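You operate a simulated robot arm through the tools that you are given. There is no shell and no other tool.

You run a simulated robot arm. Do the job below in one go: nothing can be reset, and whatever is moved stays where it is left.

## Task
Mix to the slate with the fade lever, drop the logo, and cue camera 3 for the return.

The check looks at the end state, three seconds after you hand in, the way a careful person would. Anything else that was tipped, shoved, dropped, spilled or broken makes it a failure.

## Robot
A 7-joint arm with a two-finger gripper, fixed in place. Base frame: the origin is at the foot of the arm, x ahead of it, y to its left, z up. Lengths are in mm, angles in degrees, forces in N, time in s.
With the tool pointing down near the work surface it reaches from about 100 to 640 mm from the base axis. Its first joint turns from -166.0 to 166.0 degrees. Payload 2.94 kg.
The TCP is the grasp point between the finger pads, 30 mm short of the fingertips. In the tool frame z runs along the fingers and y along their closing line. The gripper opens to 138 mm. The gripper's body begins 109 mm behind the TCP.
Orientation is that of the tool frame in the base frame, as a unit quaternion [w, x, y, z]. With the fingers straight down and closing along the base's y, the tool's x points along the base's -x, its y along +y and its z along -z.

## Interface
- The arm moves only by the tool move_arm. Its argument "moves" is a list of rows, each an object (a shift or turn left out is 0, a gripper value left out holds the last) with "jaw": the finger opening in mm, from 0 to 138; "travel": the shift along the tool's x, y, z in mm, a list of three; "delta_rot": the turn, a rotation vector about the tool's x, y, z in degrees, a list of three. In form: [{"jaw": jaw, "travel": [dx, dy, dz], "delta_rot": [ax, ay, az]}, ...]. A call has 1 to 20 rows; each row shifts and turns the commanded pose from where the row before left it, along the tool's axes as they then stand. Rows are played at 5 a second. More than 50 mm and 8.6 degrees between two rows, or a gripper value outside its range, and nothing of the call is played. A pose out of reach is approached as far as the arm can. The call stops where the force on the tool passes 40 N (or 10 N more than at its start, if that is more) or the arm is blocked; 0.2 s more then pass. Each finger halts on what it meets, pressing with about 27 N; the grip force reading is that of the motor and also rises with nothing between the fingers. The clock runs only during rows and for 0.2 s after the last one: add rows that do not move to give the fingers time. The reply holds the time, the measured pose of the TCP, the force on the tool along the base axes, the opening and the grip force, in the units named above and with some noise, with the torque about the TCP (base axes, N m) and any sound that the robot's microphone picked up, and new pictures: "pictures" is both (left out), scene, wrist or none.
- Cameras (640 x 400 px; columns grow to the right, rows downward): "scene" is fixed at [398.5, 650.5, 1762.9]; the picture's right is [-1.00, 0.08, 0.00], its down [0.04, 0.44, -0.90] and it looks along [-0.07, -0.89, -0.44] (base axes); focal length 317 px, centre (320, 200). "wrist" rides on the gripper at [71, 19, -146] in the tool frame; the picture's right is [-0.26, 0.97, 0.00], its down [-0.85, -0.23, -0.48] and it looks along [-0.46, -0.12, 0.88] (tool axes); focal length 280 px, centre (320, 200). There is no depth. A picture from a camera that has moved, and an enlarged one, comes with that camera's place and axes in the base frame and with its lens.
- slide_trunk(by): slides the trunk up (or, below 0, down) by that many mm; the arm rides with it, the base frame stays. It gives what a move gives, with no picture.
- enlarge(camera, box): a new picture of the part [left, top, right, bottom] of that camera's present view, enlarged. The clock stands still meanwhile.
- finish_job(): hands the job in; it is judged then, once.

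Nothing tells you positions but the pictures and the camera data. Unless the task says otherwise, let go and move clear before handing in.

The tools are called as name(argument=value, ...) on one line, values as JSON. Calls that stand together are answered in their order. move_arm: Moves the arm, as the interface text tells. Its arguments: {"type":"object","properties":{"moves":{"type":"array"},"pictures":{"type":"string","enum":["both","scene","wrist","none"]}},"required":["moves"]} The other tools are called the same way: slide_trunk (by) slides the trunk up or down; enlarge (camera, box) takes an enlarged picture of a part of a camera's view; finish_job () hands the job in.

At the start:

```text
time: 0.0
ee_pos: [299.2, -188.5, 1447.1]
ee_rot: [0.001, 0.0, 1.0, 0.0]
ft_force: [0.4, 0.6, -0.1]
wrist_torque: [-0.01, -0.01, -0.04]
width: 138.0
finger_force: 0.1
trunk travel left (down, up): [-408.0, 46.0]
```

scene: 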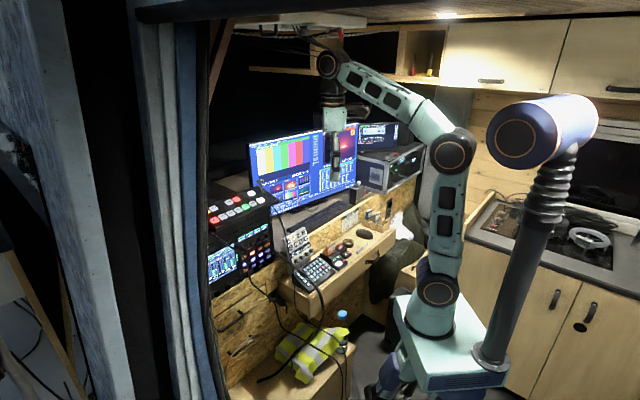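
wrist: 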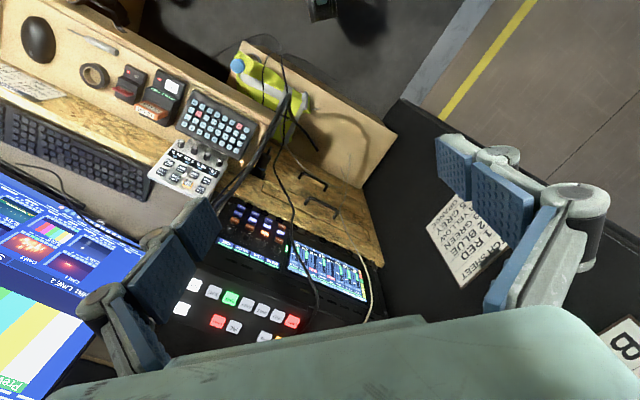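

I see an outside-broadcast van's desk, with a vision-mixer panel (lit buttons) on the left, monitors behind it and assorted other gear. I'll enlarge the pictures first to identify the mixer, its fade lever, the logo button and the camera buttons.

enlarge(camera="wrist", box=[150, 180, 390, 330])

enlarge(camera="scene", box=[200, 170, 300, 300])

enlarge(camera="scene", box=[240, 110, 370, 220])

enlarge(camera="wrist", box=[400, 130, 640, 400])

enlarge(camera="wrist", box=[0, 150, 150, 400])

enlarge(camera="wrist", box=[120, 60, 280, 200])

```text
2.67 times, centred on (270, 255) of wrist
camera zoom: at [227.8, -169.6, 1594.9], right [0.26, 0.97, 0.0], down [0.85, -0.23, 0.48], along [0.46, -0.12, -0.88], focal length 748 px, centre (453, 53)
```

zoom: 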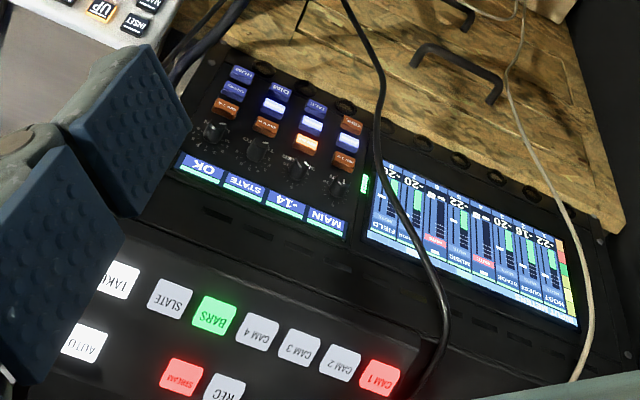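

```text
3.08 times, centred on (250, 235) of scene
camera zoom: at [398.5, 650.5, 1762.9], right [-1.0, 0.08, 0.0], down [0.04, 0.44, -0.9], along [-0.07, -0.89, -0.44], focal length 975 px, centre (535, 92)
```

zoom: 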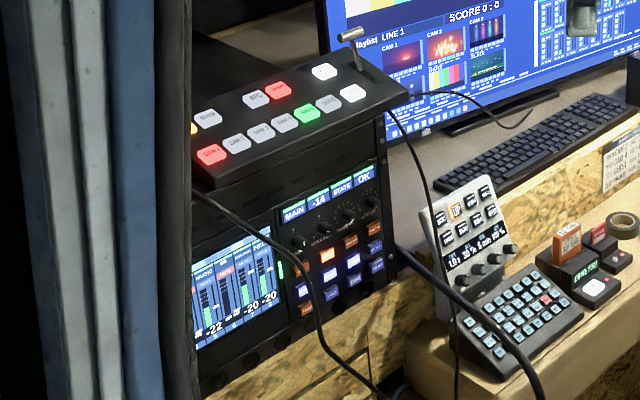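

```text
3.64 times, centred on (305, 165) of scene
camera zoom: at [398.5, 650.5, 1762.9], right [-1.0, 0.08, 0.0], down [0.04, 0.44, -0.9], along [-0.07, -0.89, -0.44], focal length 1152 px, centre (374, 327)
```

zoom: 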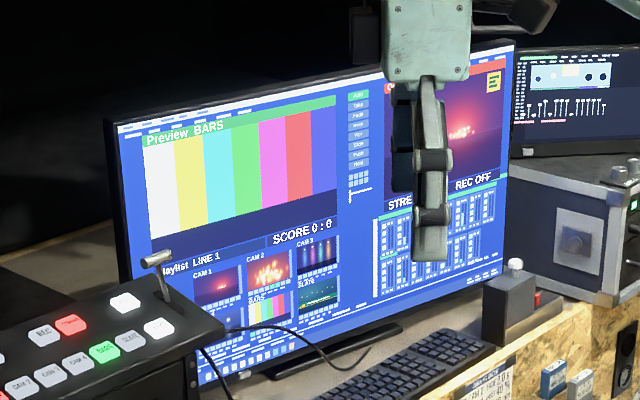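

```text
1.48 times, centred on (520, 265) of wrist
camera zoom: at [227.8, -169.6, 1594.9], right [0.26, 0.97, 0.0], down [0.85, -0.23, 0.48], along [0.46, -0.12, -0.88], focal length 415 px, centre (24, 104)
```

zoom: 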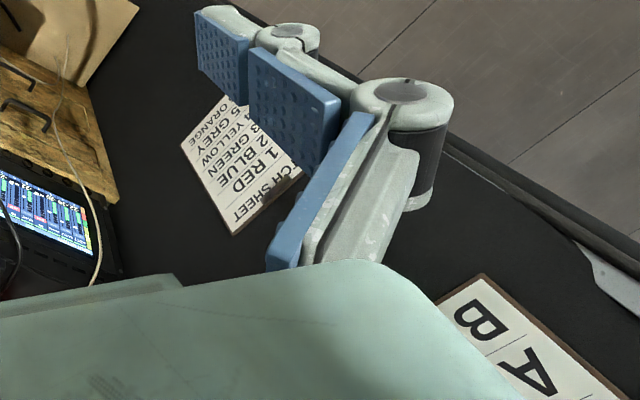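

```text
1.60 times, centred on (75, 275) of wrist
camera zoom: at [227.8, -169.6, 1594.9], right [0.26, 0.97, 0.0], down [0.85, -0.23, 0.48], along [0.46, -0.12, -0.88], focal length 449 px, centre (712, 80)
```

zoom: 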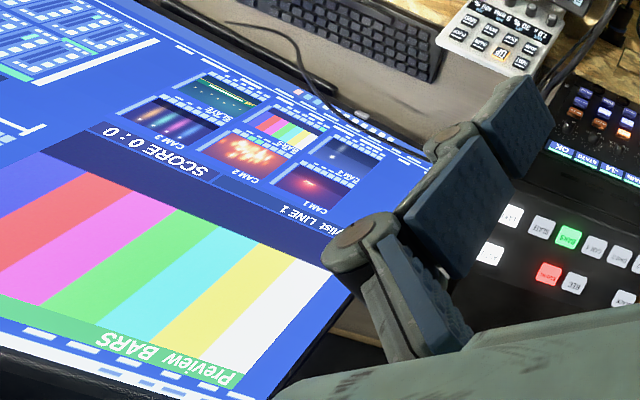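

```text
2.86 times, centred on (200, 130) of wrist
camera zoom: at [227.8, -169.6, 1594.9], right [0.26, 0.97, 0.0], down [0.85, -0.23, 0.48], along [0.46, -0.12, -0.88], focal length 801 px, centre (663, 400)
```

zoom: 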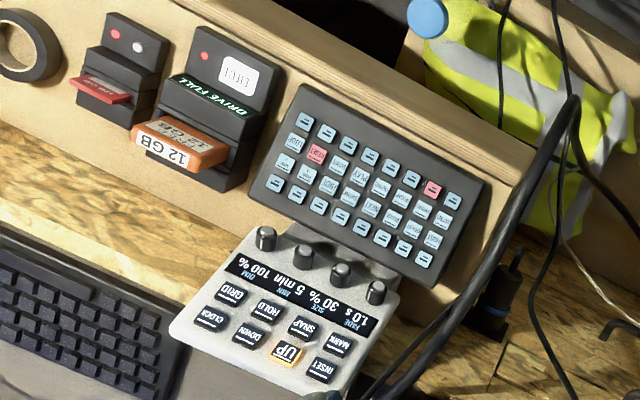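

The mixer's button row runs from about (699,-356,1199) at CAM 1 to (550,-507,1200) at TAKE. The upper row sits slightly higher and the T-bar lever is at the right end. I'll rotate the wrist so the camera faces the panel, then look again.

move_arm(moves=[{"delta_rot": [0, 0, 7.5]}, {"delta_rot": [0, 0, 7.5]}, {"delta_rot": [0, 0, 7.5]}, {"delta_rot": [0, 0, 7.5]}, {"delta_rot": [0, 0, 7.5]}, {"delta_rot": [0, 0, 7.5]}, {}])

```text
time: 1.6
ee_pos: [298.7, -188.1, 1447.0]
ee_rot: [0.0, 0.384, 0.924, 0.0]
ft_force: [0.5, 0.2, 0.5]
wrist_torque: [0.02, -0.05, -0.02]
width: 138.0
finger_force: 0.1
trunk travel left (down, up): [-408.0, 46.0]
camera wrist: at [262.3, -124.9, 1594.5], right [0.87, 0.5, 0.0], down [0.44, -0.76, 0.48], along [0.24, -0.41, -0.88], focal length 280 px, centre (320, 200)
```

scene: 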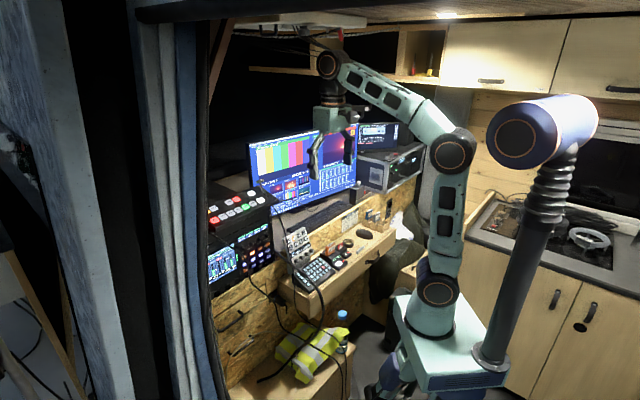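
wrist: 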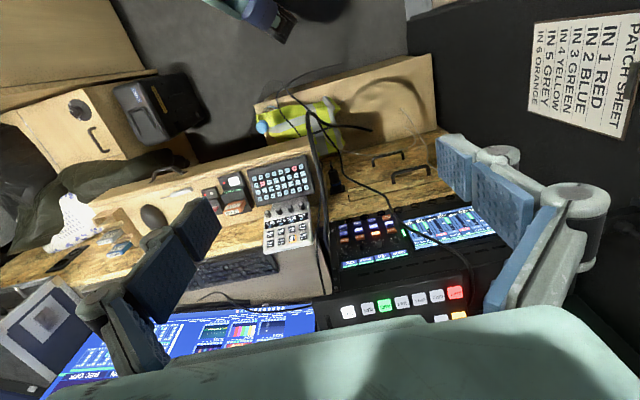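

The wrist view is upside down, with the forward direction at the bottom of the picture, and the mixer lies ahead of the gripper. I'll move closer, tilt outward, and read the panel, the note sheets and the other devices.

move_arm(moves=[{"delta_rot": [0, -8, 0]}, {"delta_rot": [0, -8, 0]}, {"travel": [-40, 0, 20]}, {"travel": [-40, 0, 20]}, {"travel": [-40, 0, 20]}, {"travel": [-40, 0, 20]}, {}])

enlarge(camera="wrist", box=[300, 180, 560, 340])

enlarge(camera="scene", box=[200, 170, 290, 240])

enlarge(camera="scene", box=[240, 110, 370, 220])

```text
time: 3.2
ee_pos: [423.0, -314.5, 1415.2]
ee_rot: [0.129, 0.379, 0.915, -0.053]
ft_force: [-0.2, -0.3, 0.2]
wrist_torque: [-0.05, -0.01, 0.01]
width: 138.1
finger_force: 0.0
trunk travel left (down, up): [-408.0, 46.0]
camera wrist: at [359.6, -224.5, 1536.7], right [0.86, 0.5, 0.07], down [0.32, -0.65, 0.69], along [0.4, -0.57, -0.72], focal length 280 px, centre (320, 200)
```

scene: 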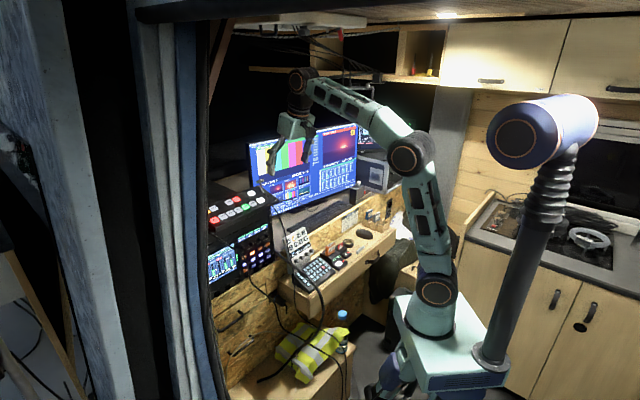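
wrist: 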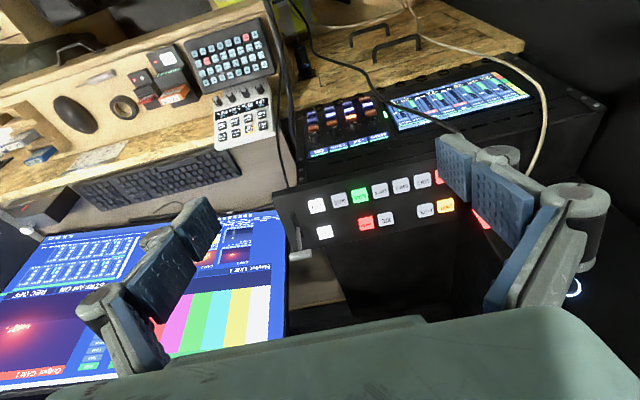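

```text
2.46 times, centred on (430, 260) of wrist
camera zoom: at [359.6, -224.5, 1536.7], right [0.86, 0.5, 0.07], down [0.32, -0.65, 0.69], along [0.4, -0.57, -0.72], focal length 690 px, centre (49, 52)
```

zoom: 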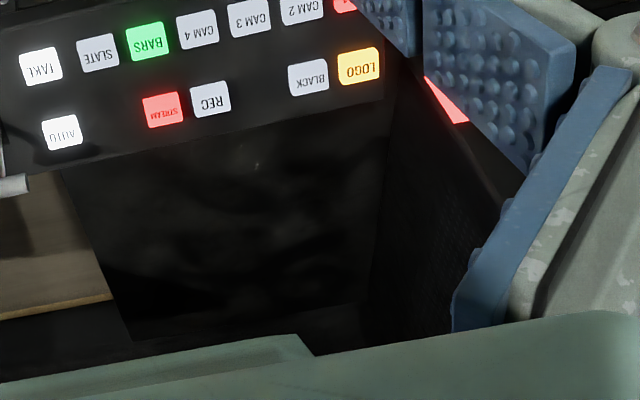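

```text
5.71 times, centred on (245, 205) of scene
camera zoom: at [398.5, 650.5, 1762.9], right [-1.0, 0.08, 0.0], down [0.04, 0.44, -0.9], along [-0.07, -0.89, -0.44], focal length 1811 px, centre (749, 171)
```

zoom: 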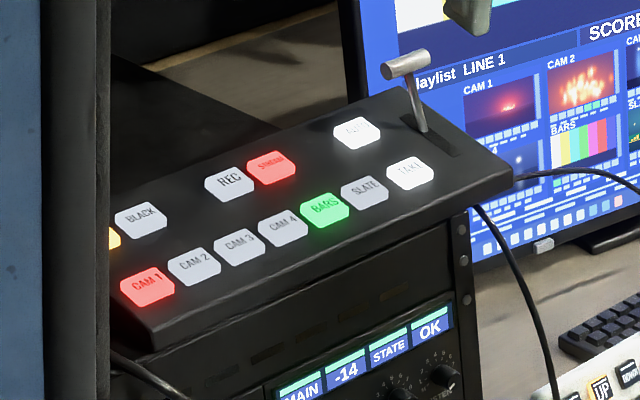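

```text
3.64 times, centred on (305, 165) of scene
camera zoom: at [398.5, 650.5, 1762.9], right [-1.0, 0.08, 0.0], down [0.04, 0.44, -0.9], along [-0.07, -0.89, -0.44], focal length 1152 px, centre (374, 327)
```

zoom: 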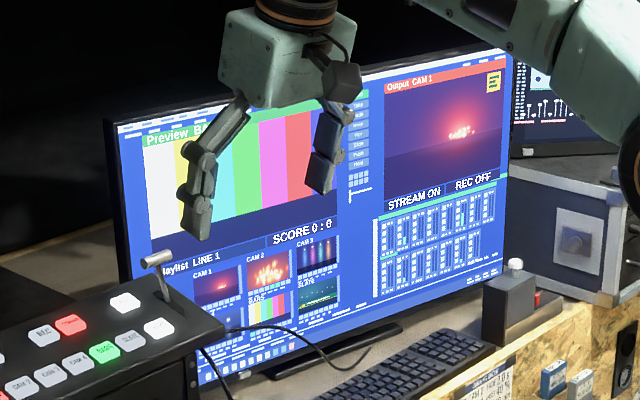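

The panel is clear now. The lower row is CAM 1 (red, on air), CAM 2–4, BARS (green, preview), SLATE and TAKE; the upper row is LOGO (lit), BLACK, REC, STREAM and AUTO, with the T-bar at the right. Next I'll look closely at the T-bar, its slot and the note sheets.

enlarge(camera="wrist", box=[260, 180, 350, 280])

enlarge(camera="scene", box=[255, 170, 295, 205])

enlarge(camera="scene", box=[270, 205, 390, 300])

enlarge(camera="wrist", box=[0, 0, 300, 200])

```text
4.00 times, centred on (305, 230) of wrist
camera zoom: at [359.6, -224.5, 1536.7], right [0.86, 0.5, 0.07], down [0.32, -0.65, 0.69], along [0.4, -0.57, -0.72], focal length 1122 px, centre (380, 80)
```

zoom: 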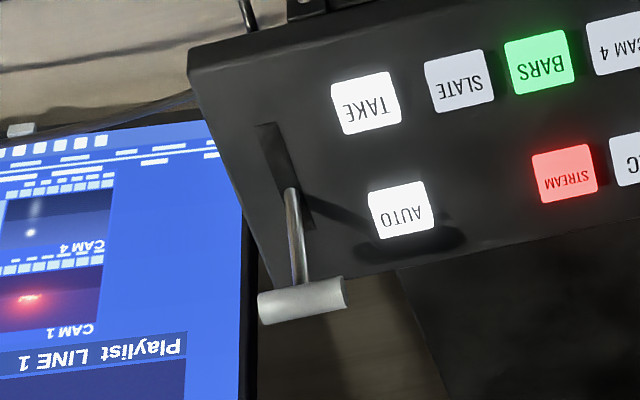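

```text
11.43 times, centred on (275, 188) of scene
camera zoom: at [398.5, 650.5, 1762.9], right [-1.0, 0.08, 0.0], down [0.04, 0.44, -0.9], along [-0.07, -0.89, -0.44], focal length 3621 px, centre (834, 343)
```

zoom: 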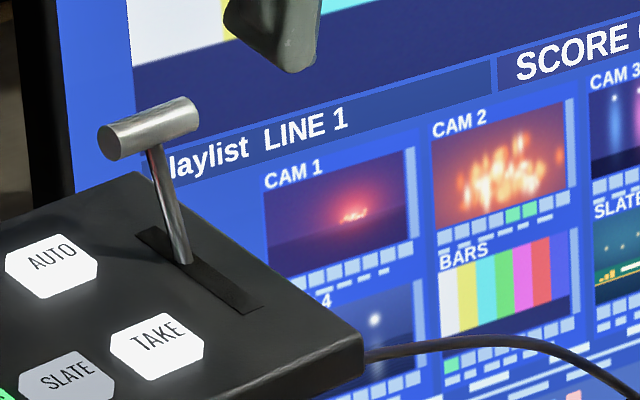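

```text
4.21 times, centred on (330, 252) of scene
camera zoom: at [398.5, 650.5, 1762.9], right [-1.0, 0.08, 0.0], down [0.04, 0.44, -0.9], along [-0.07, -0.89, -0.44], focal length 1334 px, centre (278, -21)
```

zoom: 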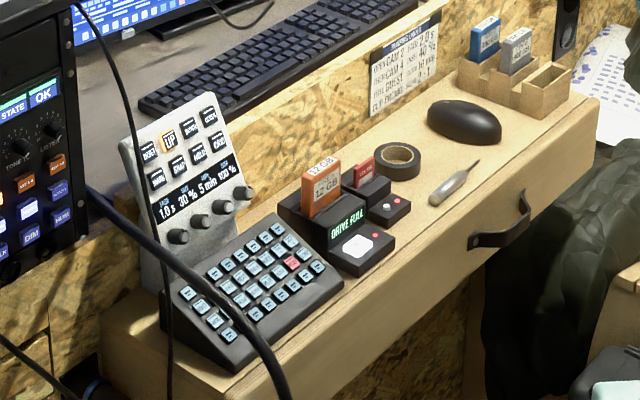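

```text
2.00 times, centred on (150, 100) of wrist
camera zoom: at [359.6, -224.5, 1536.7], right [0.86, 0.5, 0.07], down [0.32, -0.65, 0.69], along [0.4, -0.57, -0.72], focal length 561 px, centre (660, 400)
```

zoom: 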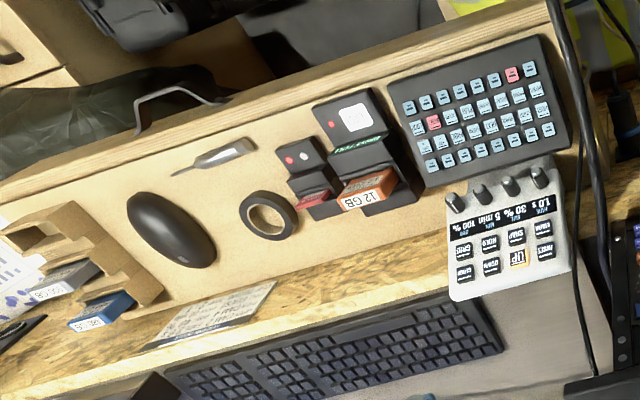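

The T-bar leans to its far end, with the handle centre at about (551,-572,1256), so it must be pulled toward the operator. The panel plane is square to my current tool axis, about 414 mm from the camera. I'll close the gripper and hover 60 mm above SLATE, which also checks my reach.

move_arm(moves=[{"jaw": 0, "travel": [-25.8, -0.9, 29.7]}, {"travel": [-25.8, -0.9, 29.7]}, {"travel": [-25.8, -0.9, 29.7]}, {"travel": [-25.8, -0.9, 29.7]}, {"travel": [-25.8, -0.9, 29.7]}, {"travel": [-25.7, -0.7, 29.5]}, {}, {}])

```text
time: 5.0
ee_pos: [554.6, -449.1, 1283.6]
ee_rot: [0.129, 0.378, 0.915, -0.053]
ft_force: [0.0, -0.8, 0.4]
wrist_torque: [-0.03, -0.02, 0.0]
width: 0.0
finger_force: 27.0
out of reach, approached as far as the arm can: row 6
trunk travel left (down, up): [-408.0, 46.0]
camera wrist: at [490.2, -359.7, 1404.7], right [0.86, 0.5, 0.07], down [0.32, -0.65, 0.69], along [0.4, -0.57, -0.72], focal length 280 px, centre (320, 200)
```

scene: 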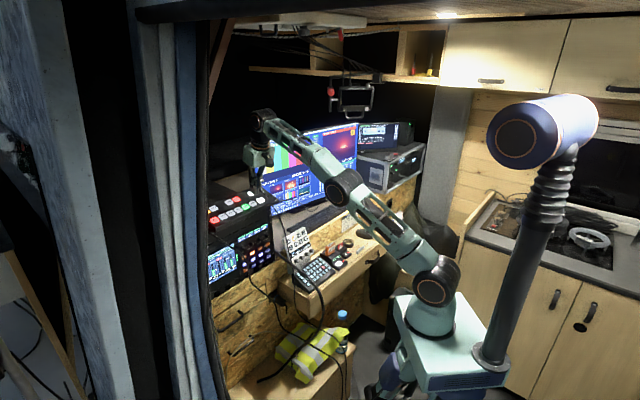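
wrist: 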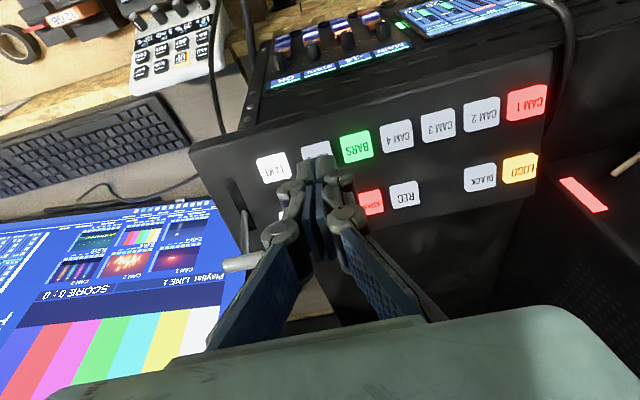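

At this tilt the arm is almost straight when it reaches SLATE. I'll raise the trunk to gain reach, then tilt the tool further outward.

slide_trunk(by=45)

```text
time: 5.9
ee_pos: [554.5, -450.0, 1327.4]
ee_rot: [0.129, 0.379, 0.915, -0.053]
ft_force: [-0.2, 1.1, -0.4]
wrist_torque: [0.0, 0.01, -0.02]
width: 0.0
finger_force: 26.8
trunk travel left (down, up): [-453.0, 1.0]
```

The trunk is up 45 mm and the TCP is now at about (554,-450,1327). I'll add 24° of outward tilt and check the pose.

move_arm(moves=[{"delta_rot": [0, -8, 0]}, {"delta_rot": [0, -8, 0]}, {"delta_rot": [0, -8, 0]}, {}])

enlarge(camera="wrist", box=[160, 60, 560, 310])

```text
time: 6.9
ee_pos: [554.7, -449.7, 1327.0]
ee_rot: [0.316, 0.36, 0.868, -0.131]
ft_force: [-0.1, -0.1, 0.4]
wrist_torque: [0.01, -0.01, -0.05]
width: 0.0
finger_force: 26.4
trunk travel left (down, up): [-453.0, 1.0]
camera wrist: at [462.3, -331.5, 1394.8], right [0.82, 0.54, 0.17], down [0.08, -0.41, 0.91], along [0.56, -0.74, -0.38], focal length 280 px, centre (320, 200)
```

scene: 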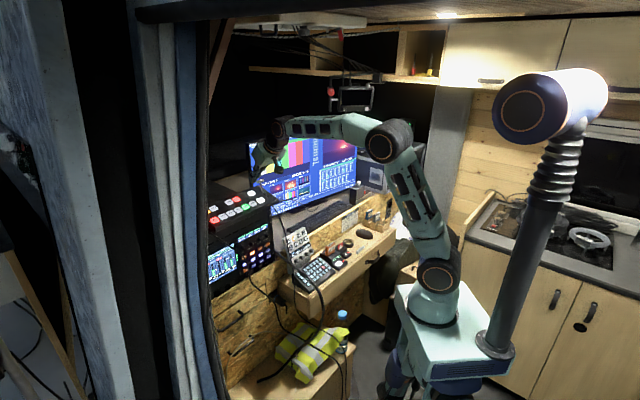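
wrist: 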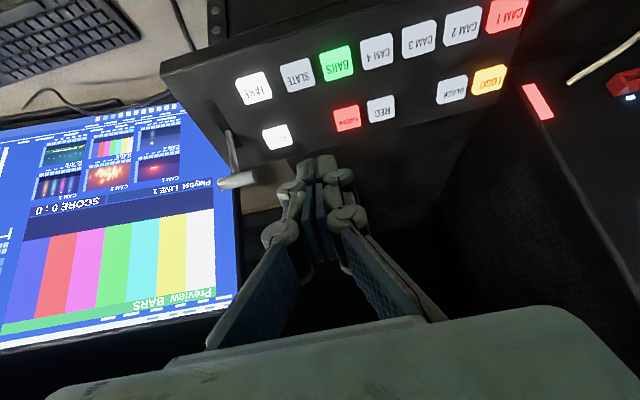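

```text
1.60 times, centred on (360, 185) of wrist
camera zoom: at [462.3, -331.5, 1394.8], right [0.82, 0.54, 0.17], down [0.08, -0.41, 0.91], along [0.56, -0.74, -0.38], focal length 449 px, centre (256, 224)
```

zoom: 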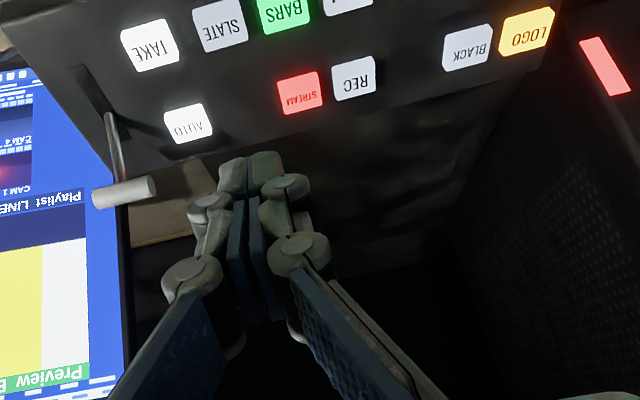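

The total tilt is now 40° and the pose is comfortably within reach. SLATE's top is at about (577,-476,1201), so I'll lower the closed fingertips to a hover about 30 mm above it and check alignment.

move_arm(moves=[{"travel": [15.35, -1.3, 30.65]}, {"travel": [15.35, -1.3, 30.65]}, {}])

enlarge(camera="wrist", box=[200, 60, 440, 210])

enlarge(camera="scene", box=[230, 150, 300, 220])

```text
time: 7.7
ee_pos: [564.5, -461.8, 1262.8]
ee_rot: [0.316, 0.36, 0.868, -0.131]
ft_force: [1.2, -0.3, 0.5]
wrist_torque: [0.0, 0.01, -0.04]
width: 0.0
finger_force: 27.2
trunk travel left (down, up): [-453.0, 1.0]
camera wrist: at [471.8, -344.8, 1329.2], right [0.82, 0.54, 0.17], down [0.08, -0.41, 0.91], along [0.56, -0.74, -0.38], focal length 280 px, centre (320, 200)
```

scene: 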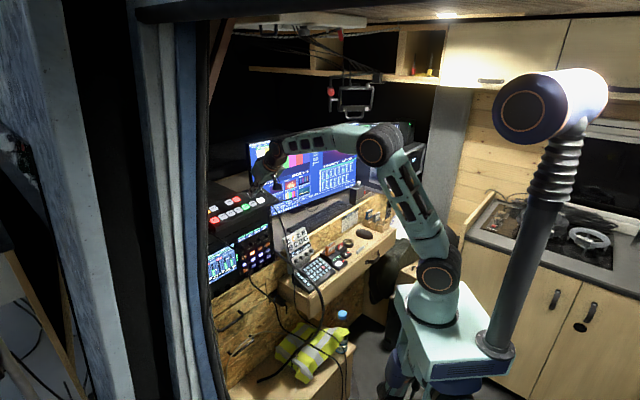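
wrist: 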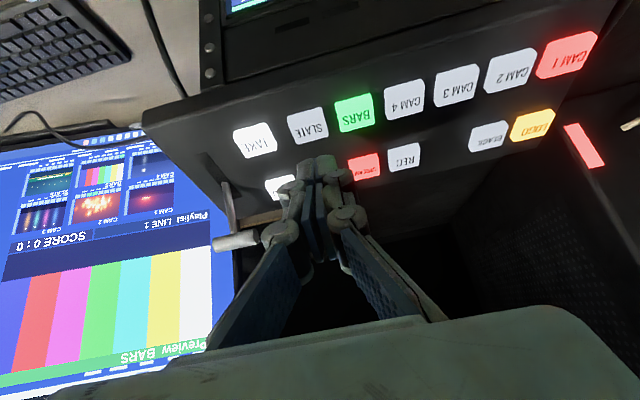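

```text
2.67 times, centred on (320, 135) of wrist
camera zoom: at [471.8, -344.8, 1329.2], right [0.82, 0.54, 0.17], down [0.08, -0.41, 0.91], along [0.56, -0.74, -0.38], focal length 748 px, centre (320, 373)
```

zoom: 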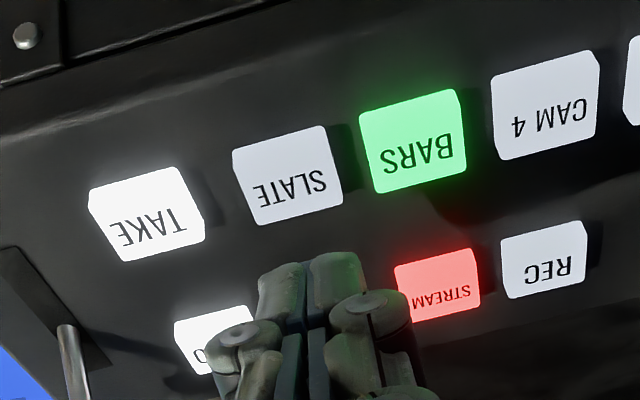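

```text
5.71 times, centred on (265, 185) of scene
camera zoom: at [398.5, 650.5, 1762.9], right [-1.0, 0.08, 0.0], down [0.04, 0.44, -0.9], along [-0.07, -0.89, -0.44], focal length 1811 px, centre (634, 286)
```

zoom: 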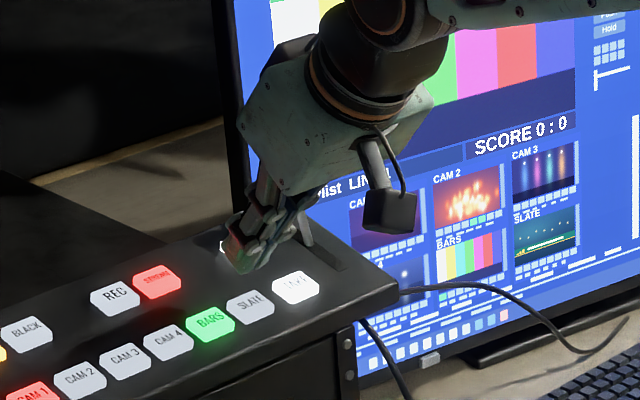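

The fingertips are hovering beyond SLATE along the tool line, and my geometry says a 33 mm move along the panel normal lands on SLATE's centre. I'll descend most of the way and check for contact.

move_arm(moves=[{"travel": [5, -1, 12]}, {"travel": [5, -0.9, 12]}, {}])

enlarge(camera="wrist", box=[200, 60, 440, 210])

enlarge(camera="scene", box=[230, 170, 290, 220])

```text
time: 8.5
ee_pos: [568.4, -468.7, 1237.0]
ee_rot: [0.316, 0.359, 0.868, -0.131]
ft_force: [-0.6, 0.1, -0.1]
wrist_torque: [0.0, -0.02, 0.0]
width: 0.0
finger_force: 27.2
trunk travel left (down, up): [-453.0, 1.0]
camera wrist: at [475.7, -351.6, 1304.0], right [0.82, 0.54, 0.17], down [0.08, -0.41, 0.91], along [0.56, -0.74, -0.38], focal length 280 px, centre (320, 200)
```

scene: 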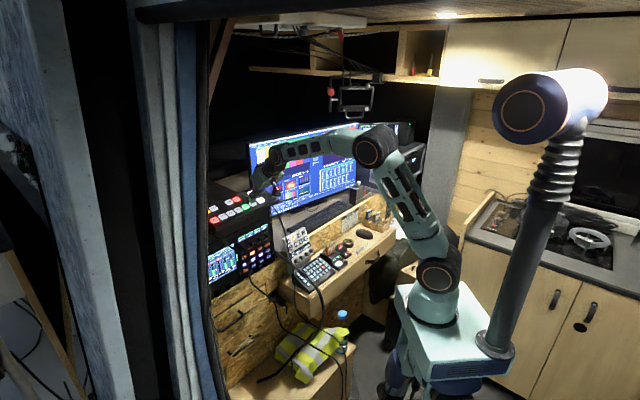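
wrist: 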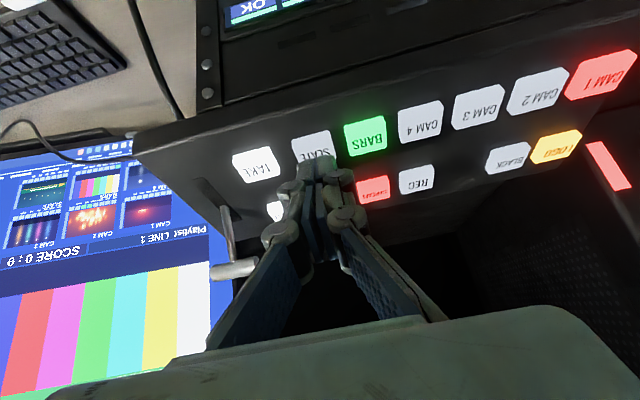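

```text
2.67 times, centred on (320, 135) of wrist
camera zoom: at [475.7, -351.6, 1304.0], right [0.82, 0.54, 0.17], down [0.08, -0.41, 0.91], along [0.56, -0.74, -0.38], focal length 748 px, centre (320, 373)
```

zoom: 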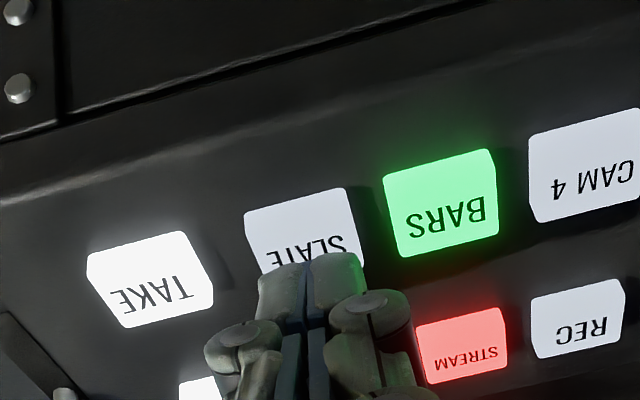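

```text
8.00 times, centred on (260, 195) of scene
camera zoom: at [398.5, 650.5, 1762.9], right [-1.0, 0.08, 0.0], down [0.04, 0.44, -0.9], along [-0.07, -0.89, -0.44], focal length 2535 px, centre (800, 240)
```

zoom: 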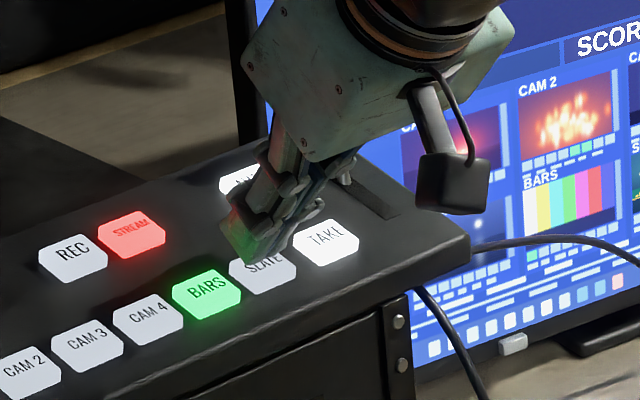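

The fingertips are about 6 mm above SLATE, lined up to land near its middle. I'll press down in small steps.

move_arm(moves=[{"travel": [1.6, 0, 3.65]}, {"travel": [0.8, 0, 1.83]}, {"travel": [0.8, 0, 1.83]}, {}])

enlarge(camera="wrist", box=[200, 60, 440, 210])

```text
time: 9.5
ee_pos: [568.8, -470.1, 1231.7]
ee_rot: [0.317, 0.359, 0.868, -0.131]
ft_force: [1.2, 1.1, 7.3]
wrist_torque: [-0.02, -0.08, -0.01]
width: 5.9
finger_force: 28.7
trunk travel left (down, up): [-453.0, 1.0]
heard: click
camera wrist: at [476.6, -352.5, 1297.3], right [0.82, 0.54, 0.17], down [0.08, -0.4, 0.91], along [0.56, -0.74, -0.37], focal length 280 px, centre (320, 200)
```

scene: 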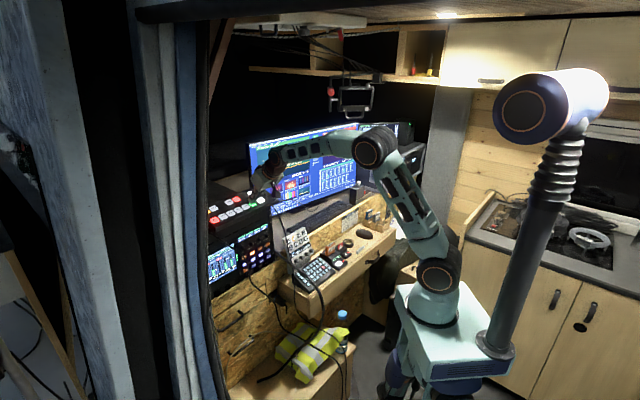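
wrist: 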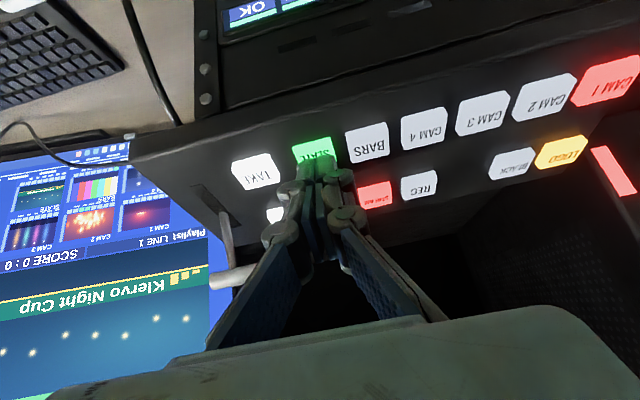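

```text
2.67 times, centred on (320, 135) of wrist
camera zoom: at [476.6, -352.5, 1297.3], right [0.82, 0.54, 0.17], down [0.08, -0.4, 0.91], along [0.56, -0.74, -0.37], focal length 748 px, centre (320, 373)
```

zoom: 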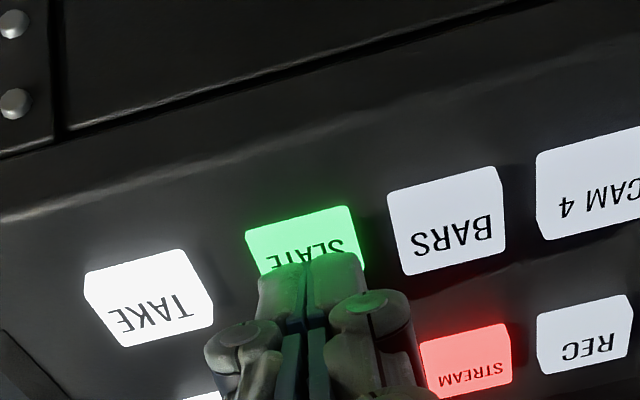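

SLATE is now green and shown in preview, and I heard a click. I'll lift off and move above and behind the T-bar handle.

move_arm(moves=[{"travel": [-16.3, 0, -36.5]}, {"travel": [-16.3, 0, -36.5]}, {"travel": [-18, -28.1, 5.6]}, {"travel": [-18, -28.1, 5.6]}, {"travel": [-18, -28.1, 5.6]}, {}])

enlarge(camera="wrist", box=[200, 60, 440, 210])

enlarge(camera="scene", box=[230, 150, 310, 210])

```text
time: 10.9
ee_pos: [532.9, -552.2, 1325.7]
ee_rot: [0.317, 0.359, 0.868, -0.131]
ft_force: [0.3, -0.3, -0.3]
wrist_torque: [-0.03, -0.02, 0.01]
width: 0.0
finger_force: 28.4
trunk travel left (down, up): [-453.0, 1.0]
camera wrist: at [440.0, -434.3, 1393.4], right [0.82, 0.54, 0.17], down [0.08, -0.41, 0.91], along [0.56, -0.74, -0.38], focal length 280 px, centre (320, 200)
```

scene: 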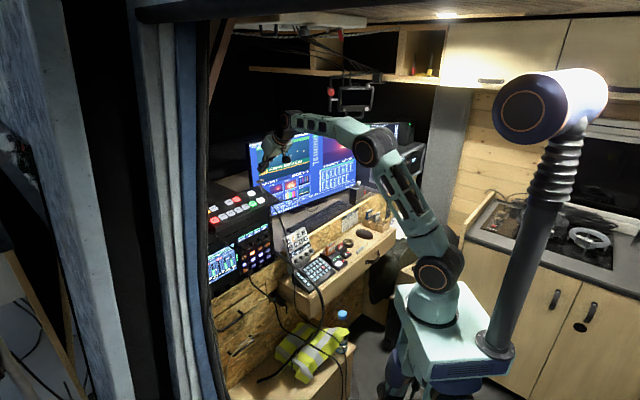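
wrist: 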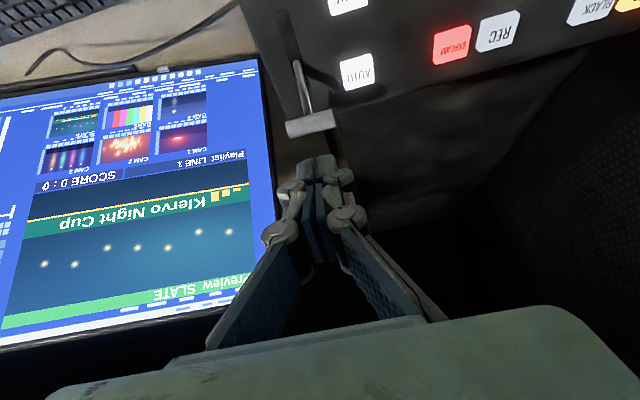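

```text
2.67 times, centred on (320, 135) of wrist
camera zoom: at [440.0, -434.3, 1393.4], right [0.82, 0.54, 0.17], down [0.08, -0.41, 0.91], along [0.56, -0.74, -0.38], focal length 748 px, centre (320, 373)
```

zoom: 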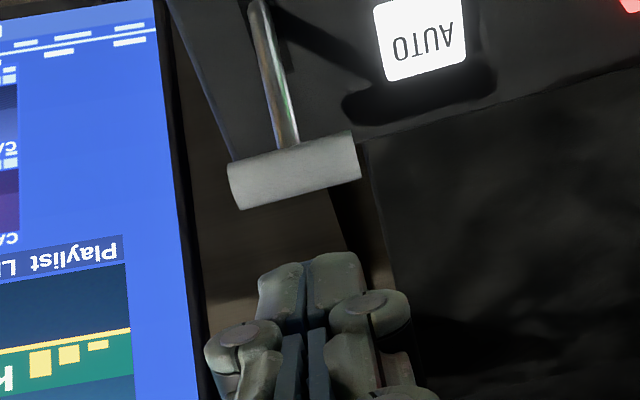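

```text
6.67 times, centred on (270, 180) of scene
camera zoom: at [398.5, 650.5, 1762.9], right [-1.0, 0.08, 0.0], down [0.04, 0.44, -0.9], along [-0.07, -0.89, -0.44], focal length 2112 px, centre (653, 333)
```

zoom: 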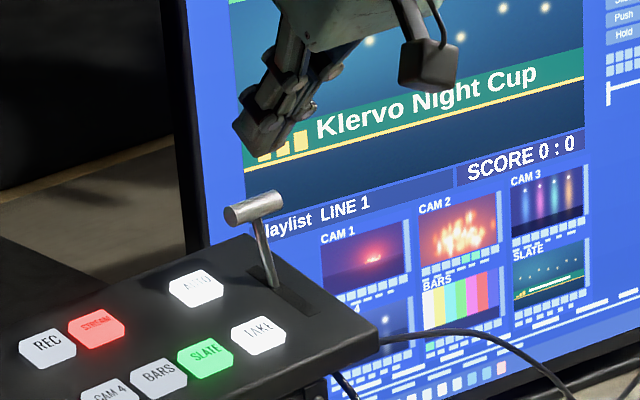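

The handle sits about 23 mm toward the operator side of the tool axis and 72 mm ahead of the TCP. Sliding down the tool axis will put the fingertips just behind it with roughly 7 mm of clearance.

move_arm(moves=[{"travel": [-3, 0, 18]}, {"travel": [0, 0, 18]}, {"travel": [0, 0, 18]}, {}])

enlarge(camera="wrist", box=[200, 60, 440, 210])

enlarge(camera="scene", box=[240, 160, 300, 205])

```text
time: 11.9
ee_pos: [557.9, -577.6, 1288.3]
ee_rot: [0.316, 0.359, 0.868, -0.13]
ft_force: [0.1, -1.0, 0.6]
wrist_torque: [-0.01, 0.02, 0.0]
width: 0.0
finger_force: 28.2
trunk travel left (down, up): [-453.0, 1.0]
camera wrist: at [466.3, -459.5, 1354.0], right [0.82, 0.54, 0.17], down [0.08, -0.41, 0.91], along [0.56, -0.74, -0.38], focal length 280 px, centre (320, 200)
```

scene: 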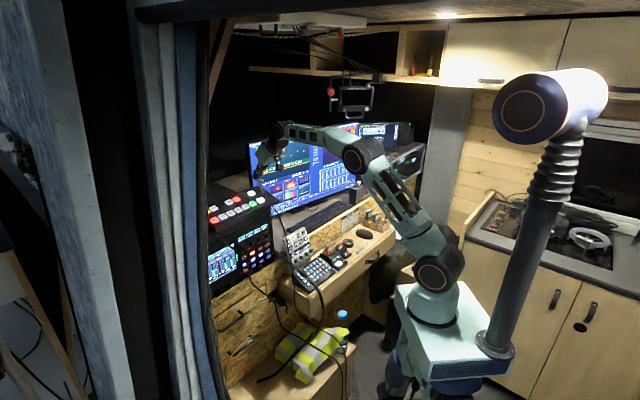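
wrist: 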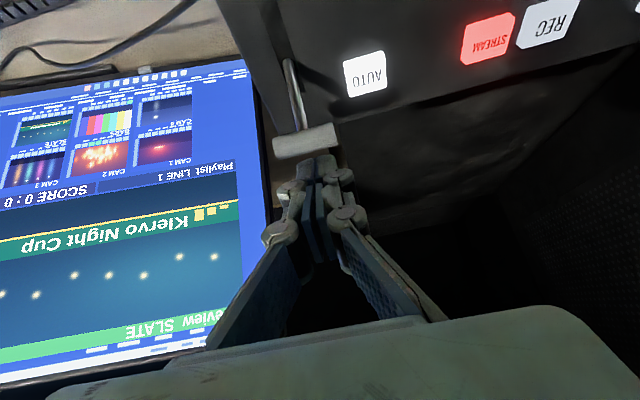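

```text
2.67 times, centred on (320, 135) of wrist
camera zoom: at [466.3, -459.5, 1354.0], right [0.82, 0.54, 0.17], down [0.08, -0.41, 0.91], along [0.56, -0.74, -0.38], focal length 748 px, centre (320, 373)
```

zoom: 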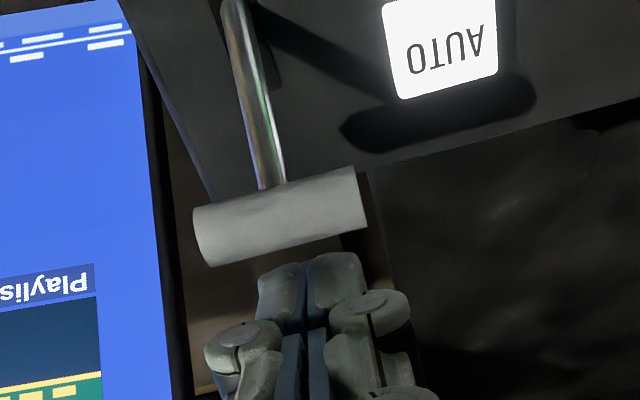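

```text
8.89 times, centred on (270, 182) of scene
camera zoom: at [398.5, 650.5, 1762.9], right [-1.0, 0.08, 0.0], down [0.04, 0.44, -0.9], along [-0.07, -0.89, -0.44], focal length 2817 px, centre (764, 356)
```

zoom: 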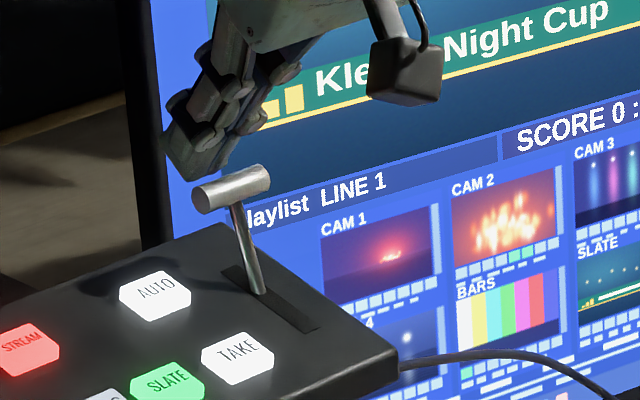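

The fingertips are just behind and slightly below the handle. I'll go about 8 mm deeper for a secure hook, then close the gap toward the operator until it nearly touches.

move_arm(moves=[{"travel": [0, 0, 8.5]}, {"travel": [3.2, 0, -1.4]}, {"travel": [2.3, 0, -1.0]}, {}])

enlarge(camera="wrist", box=[200, 60, 440, 210])

enlarge(camera="scene", box=[240, 160, 300, 205])

```text
time: 12.9
ee_pos: [556.8, -577.7, 1279.2]
ee_rot: [0.315, 0.361, 0.868, -0.131]
ft_force: [0.6, -0.5, 0.7]
wrist_torque: [-0.02, -0.02, 0.0]
width: 0.3
finger_force: 28.4
trunk travel left (down, up): [-453.0, 1.0]
camera wrist: at [465.1, -459.8, 1346.2], right [0.82, 0.54, 0.17], down [0.08, -0.41, 0.91], along [0.56, -0.74, -0.38], focal length 280 px, centre (320, 200)
```

scene: 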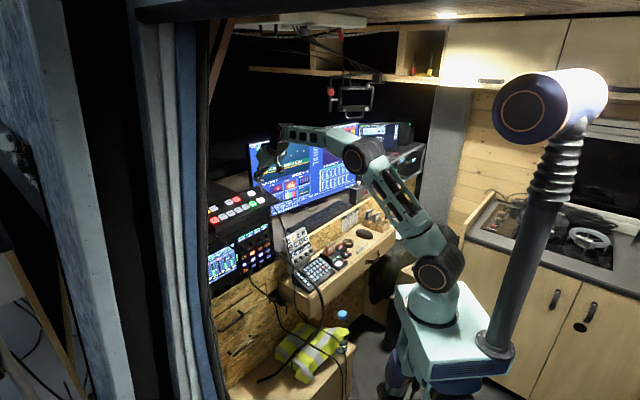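
wrist: 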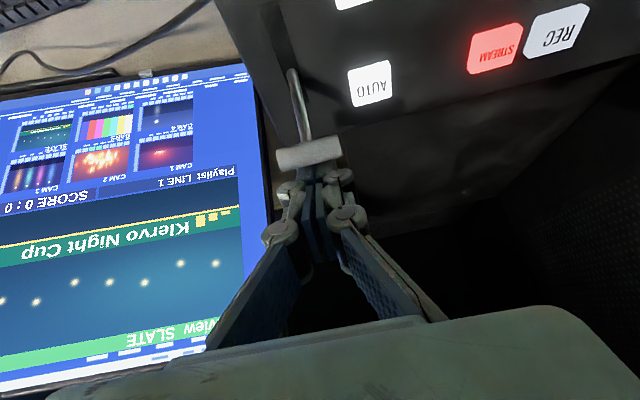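

```text
2.67 times, centred on (320, 135) of wrist
camera zoom: at [465.1, -459.8, 1346.2], right [0.82, 0.54, 0.17], down [0.08, -0.41, 0.91], along [0.56, -0.74, -0.38], focal length 748 px, centre (320, 373)
```

zoom: 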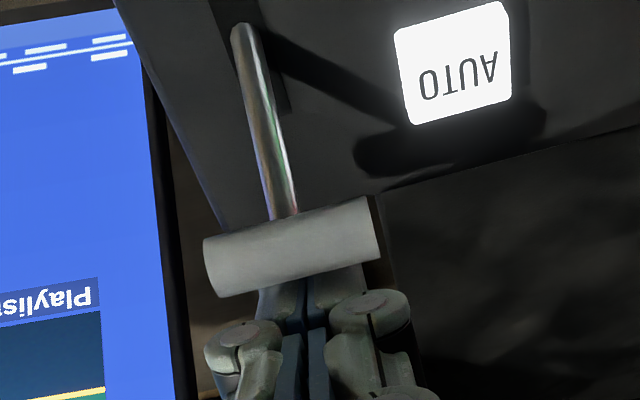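

```text
8.89 times, centred on (270, 182) of scene
camera zoom: at [398.5, 650.5, 1762.9], right [-1.0, 0.08, 0.0], down [0.04, 0.44, -0.9], along [-0.07, -0.89, -0.44], focal length 2817 px, centre (764, 356)
```

zoom: 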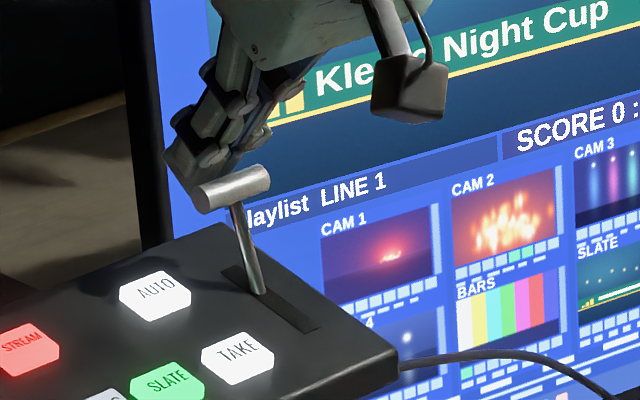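

The fingertips are hooked behind the handle and almost touching it. I'll pull the lever through the first half of its arc.

move_arm(moves=[{"travel": [2.5, 0, -1.0]}, {"travel": [5.42, 0, -7.01]}, {"travel": [6.32, 0, -6.21]}, {"travel": [7.08, 0, -5.23]}, {"travel": [7.79, 0, -4.13]}, {}])

enlarge(camera="wrist", box=[200, 60, 440, 210])

enlarge(camera="scene", box=[240, 160, 300, 205])

```text
time: 14.3
ee_pos: [530.4, -551.4, 1277.6]
ee_rot: [0.316, 0.359, 0.868, -0.131]
ft_force: [1.1, 0.1, -0.7]
wrist_torque: [-0.02, 0.01, -0.02]
width: 0.2
finger_force: 28.7
trunk travel left (down, up): [-453.0, 1.0]
camera wrist: at [439.2, -434.2, 1345.6], right [0.82, 0.54, 0.17], down [0.08, -0.41, 0.91], along [0.56, -0.74, -0.38], focal length 280 px, centre (320, 200)
```

scene: 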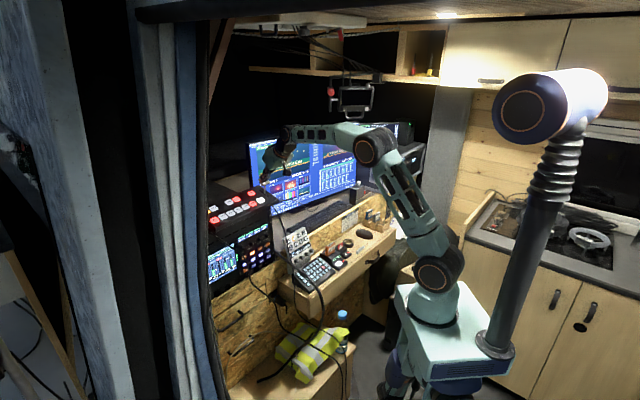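
wrist: 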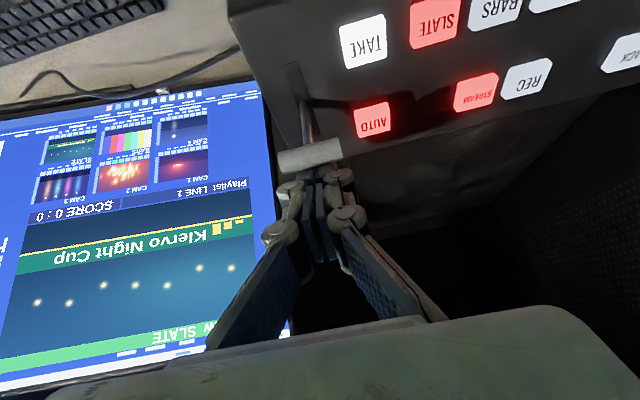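

```text
2.67 times, centred on (320, 135) of wrist
camera zoom: at [439.2, -434.2, 1345.6], right [0.82, 0.54, 0.17], down [0.08, -0.41, 0.91], along [0.56, -0.74, -0.38], focal length 748 px, centre (320, 373)
```

zoom: 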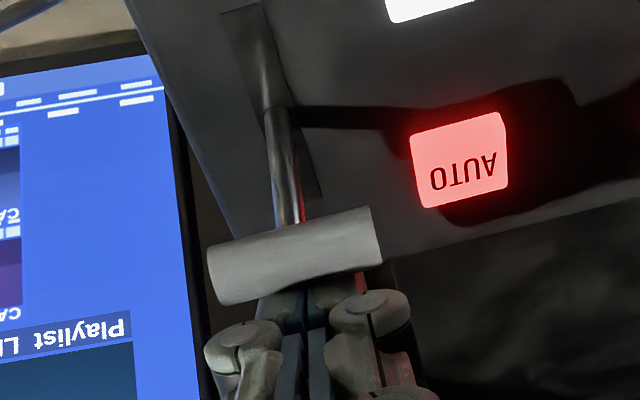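

```text
8.89 times, centred on (270, 182) of scene
camera zoom: at [398.5, 650.5, 1762.9], right [-1.0, 0.08, 0.0], down [0.04, 0.44, -0.9], along [-0.07, -0.89, -0.44], focal length 2817 px, centre (764, 356)
```

zoom: 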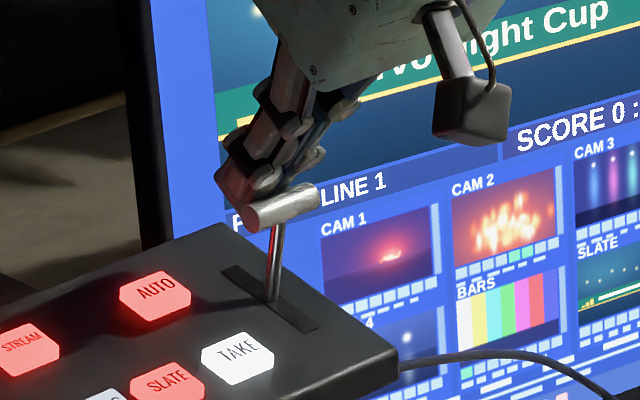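

The lever is halfway and the transition is in progress, with AUTO and SLATE lit red. I'll carry on through the second half of the arc toward the front stop.

move_arm(moves=[{"travel": [8.28, 0, -3.03]}, {"travel": [8.63, 0, -1.76]}, {"travel": [8.84, 0, -0.54]}, {"travel": [8.83, 0, 0.66]}, {}])

enlarge(camera="wrist", box=[200, 60, 440, 210])

enlarge(camera="scene", box=[205, 150, 305, 225])

```text
time: 15.5
ee_pos: [510.9, -531.0, 1259.9]
ee_rot: [0.317, 0.359, 0.868, -0.13]
ft_force: [1.5, -0.9, 2.0]
wrist_torque: [-0.01, -0.01, 0.02]
width: 5.9
finger_force: 28.4
trunk travel left (down, up): [-453.0, 1.0]
camera wrist: at [418.5, -413.7, 1327.9], right [0.82, 0.54, 0.17], down [0.08, -0.4, 0.91], along [0.56, -0.74, -0.38], focal length 280 px, centre (320, 200)
```

scene: 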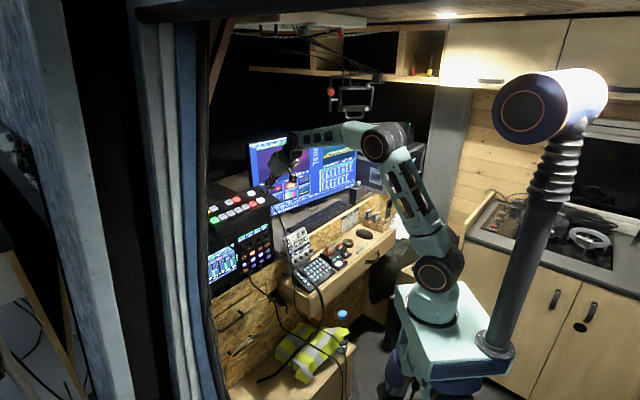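
wrist: 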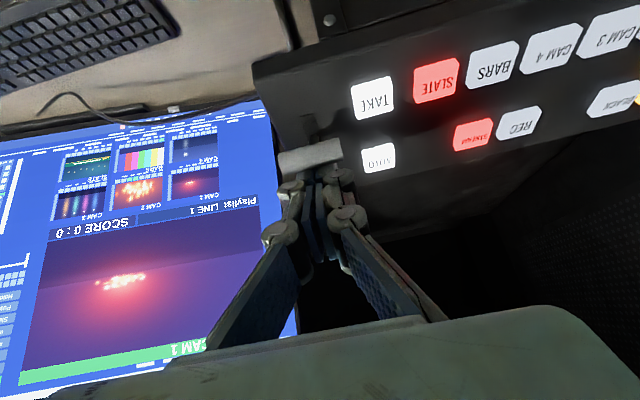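

```text
2.67 times, centred on (320, 135) of wrist
camera zoom: at [418.5, -413.7, 1327.9], right [0.82, 0.54, 0.17], down [0.08, -0.4, 0.91], along [0.56, -0.74, -0.38], focal length 748 px, centre (320, 373)
```

zoom: 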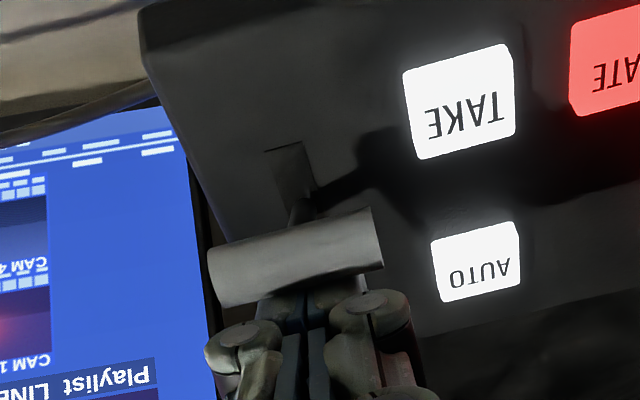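

```text
5.33 times, centred on (255, 188) of scene
camera zoom: at [398.5, 650.5, 1762.9], right [-1.0, 0.08, 0.0], down [0.04, 0.44, -0.9], along [-0.07, -0.89, -0.44], focal length 1690 px, centre (667, 267)
```

zoom: 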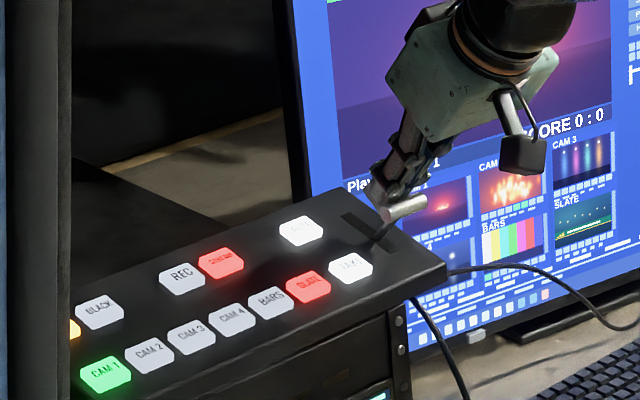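

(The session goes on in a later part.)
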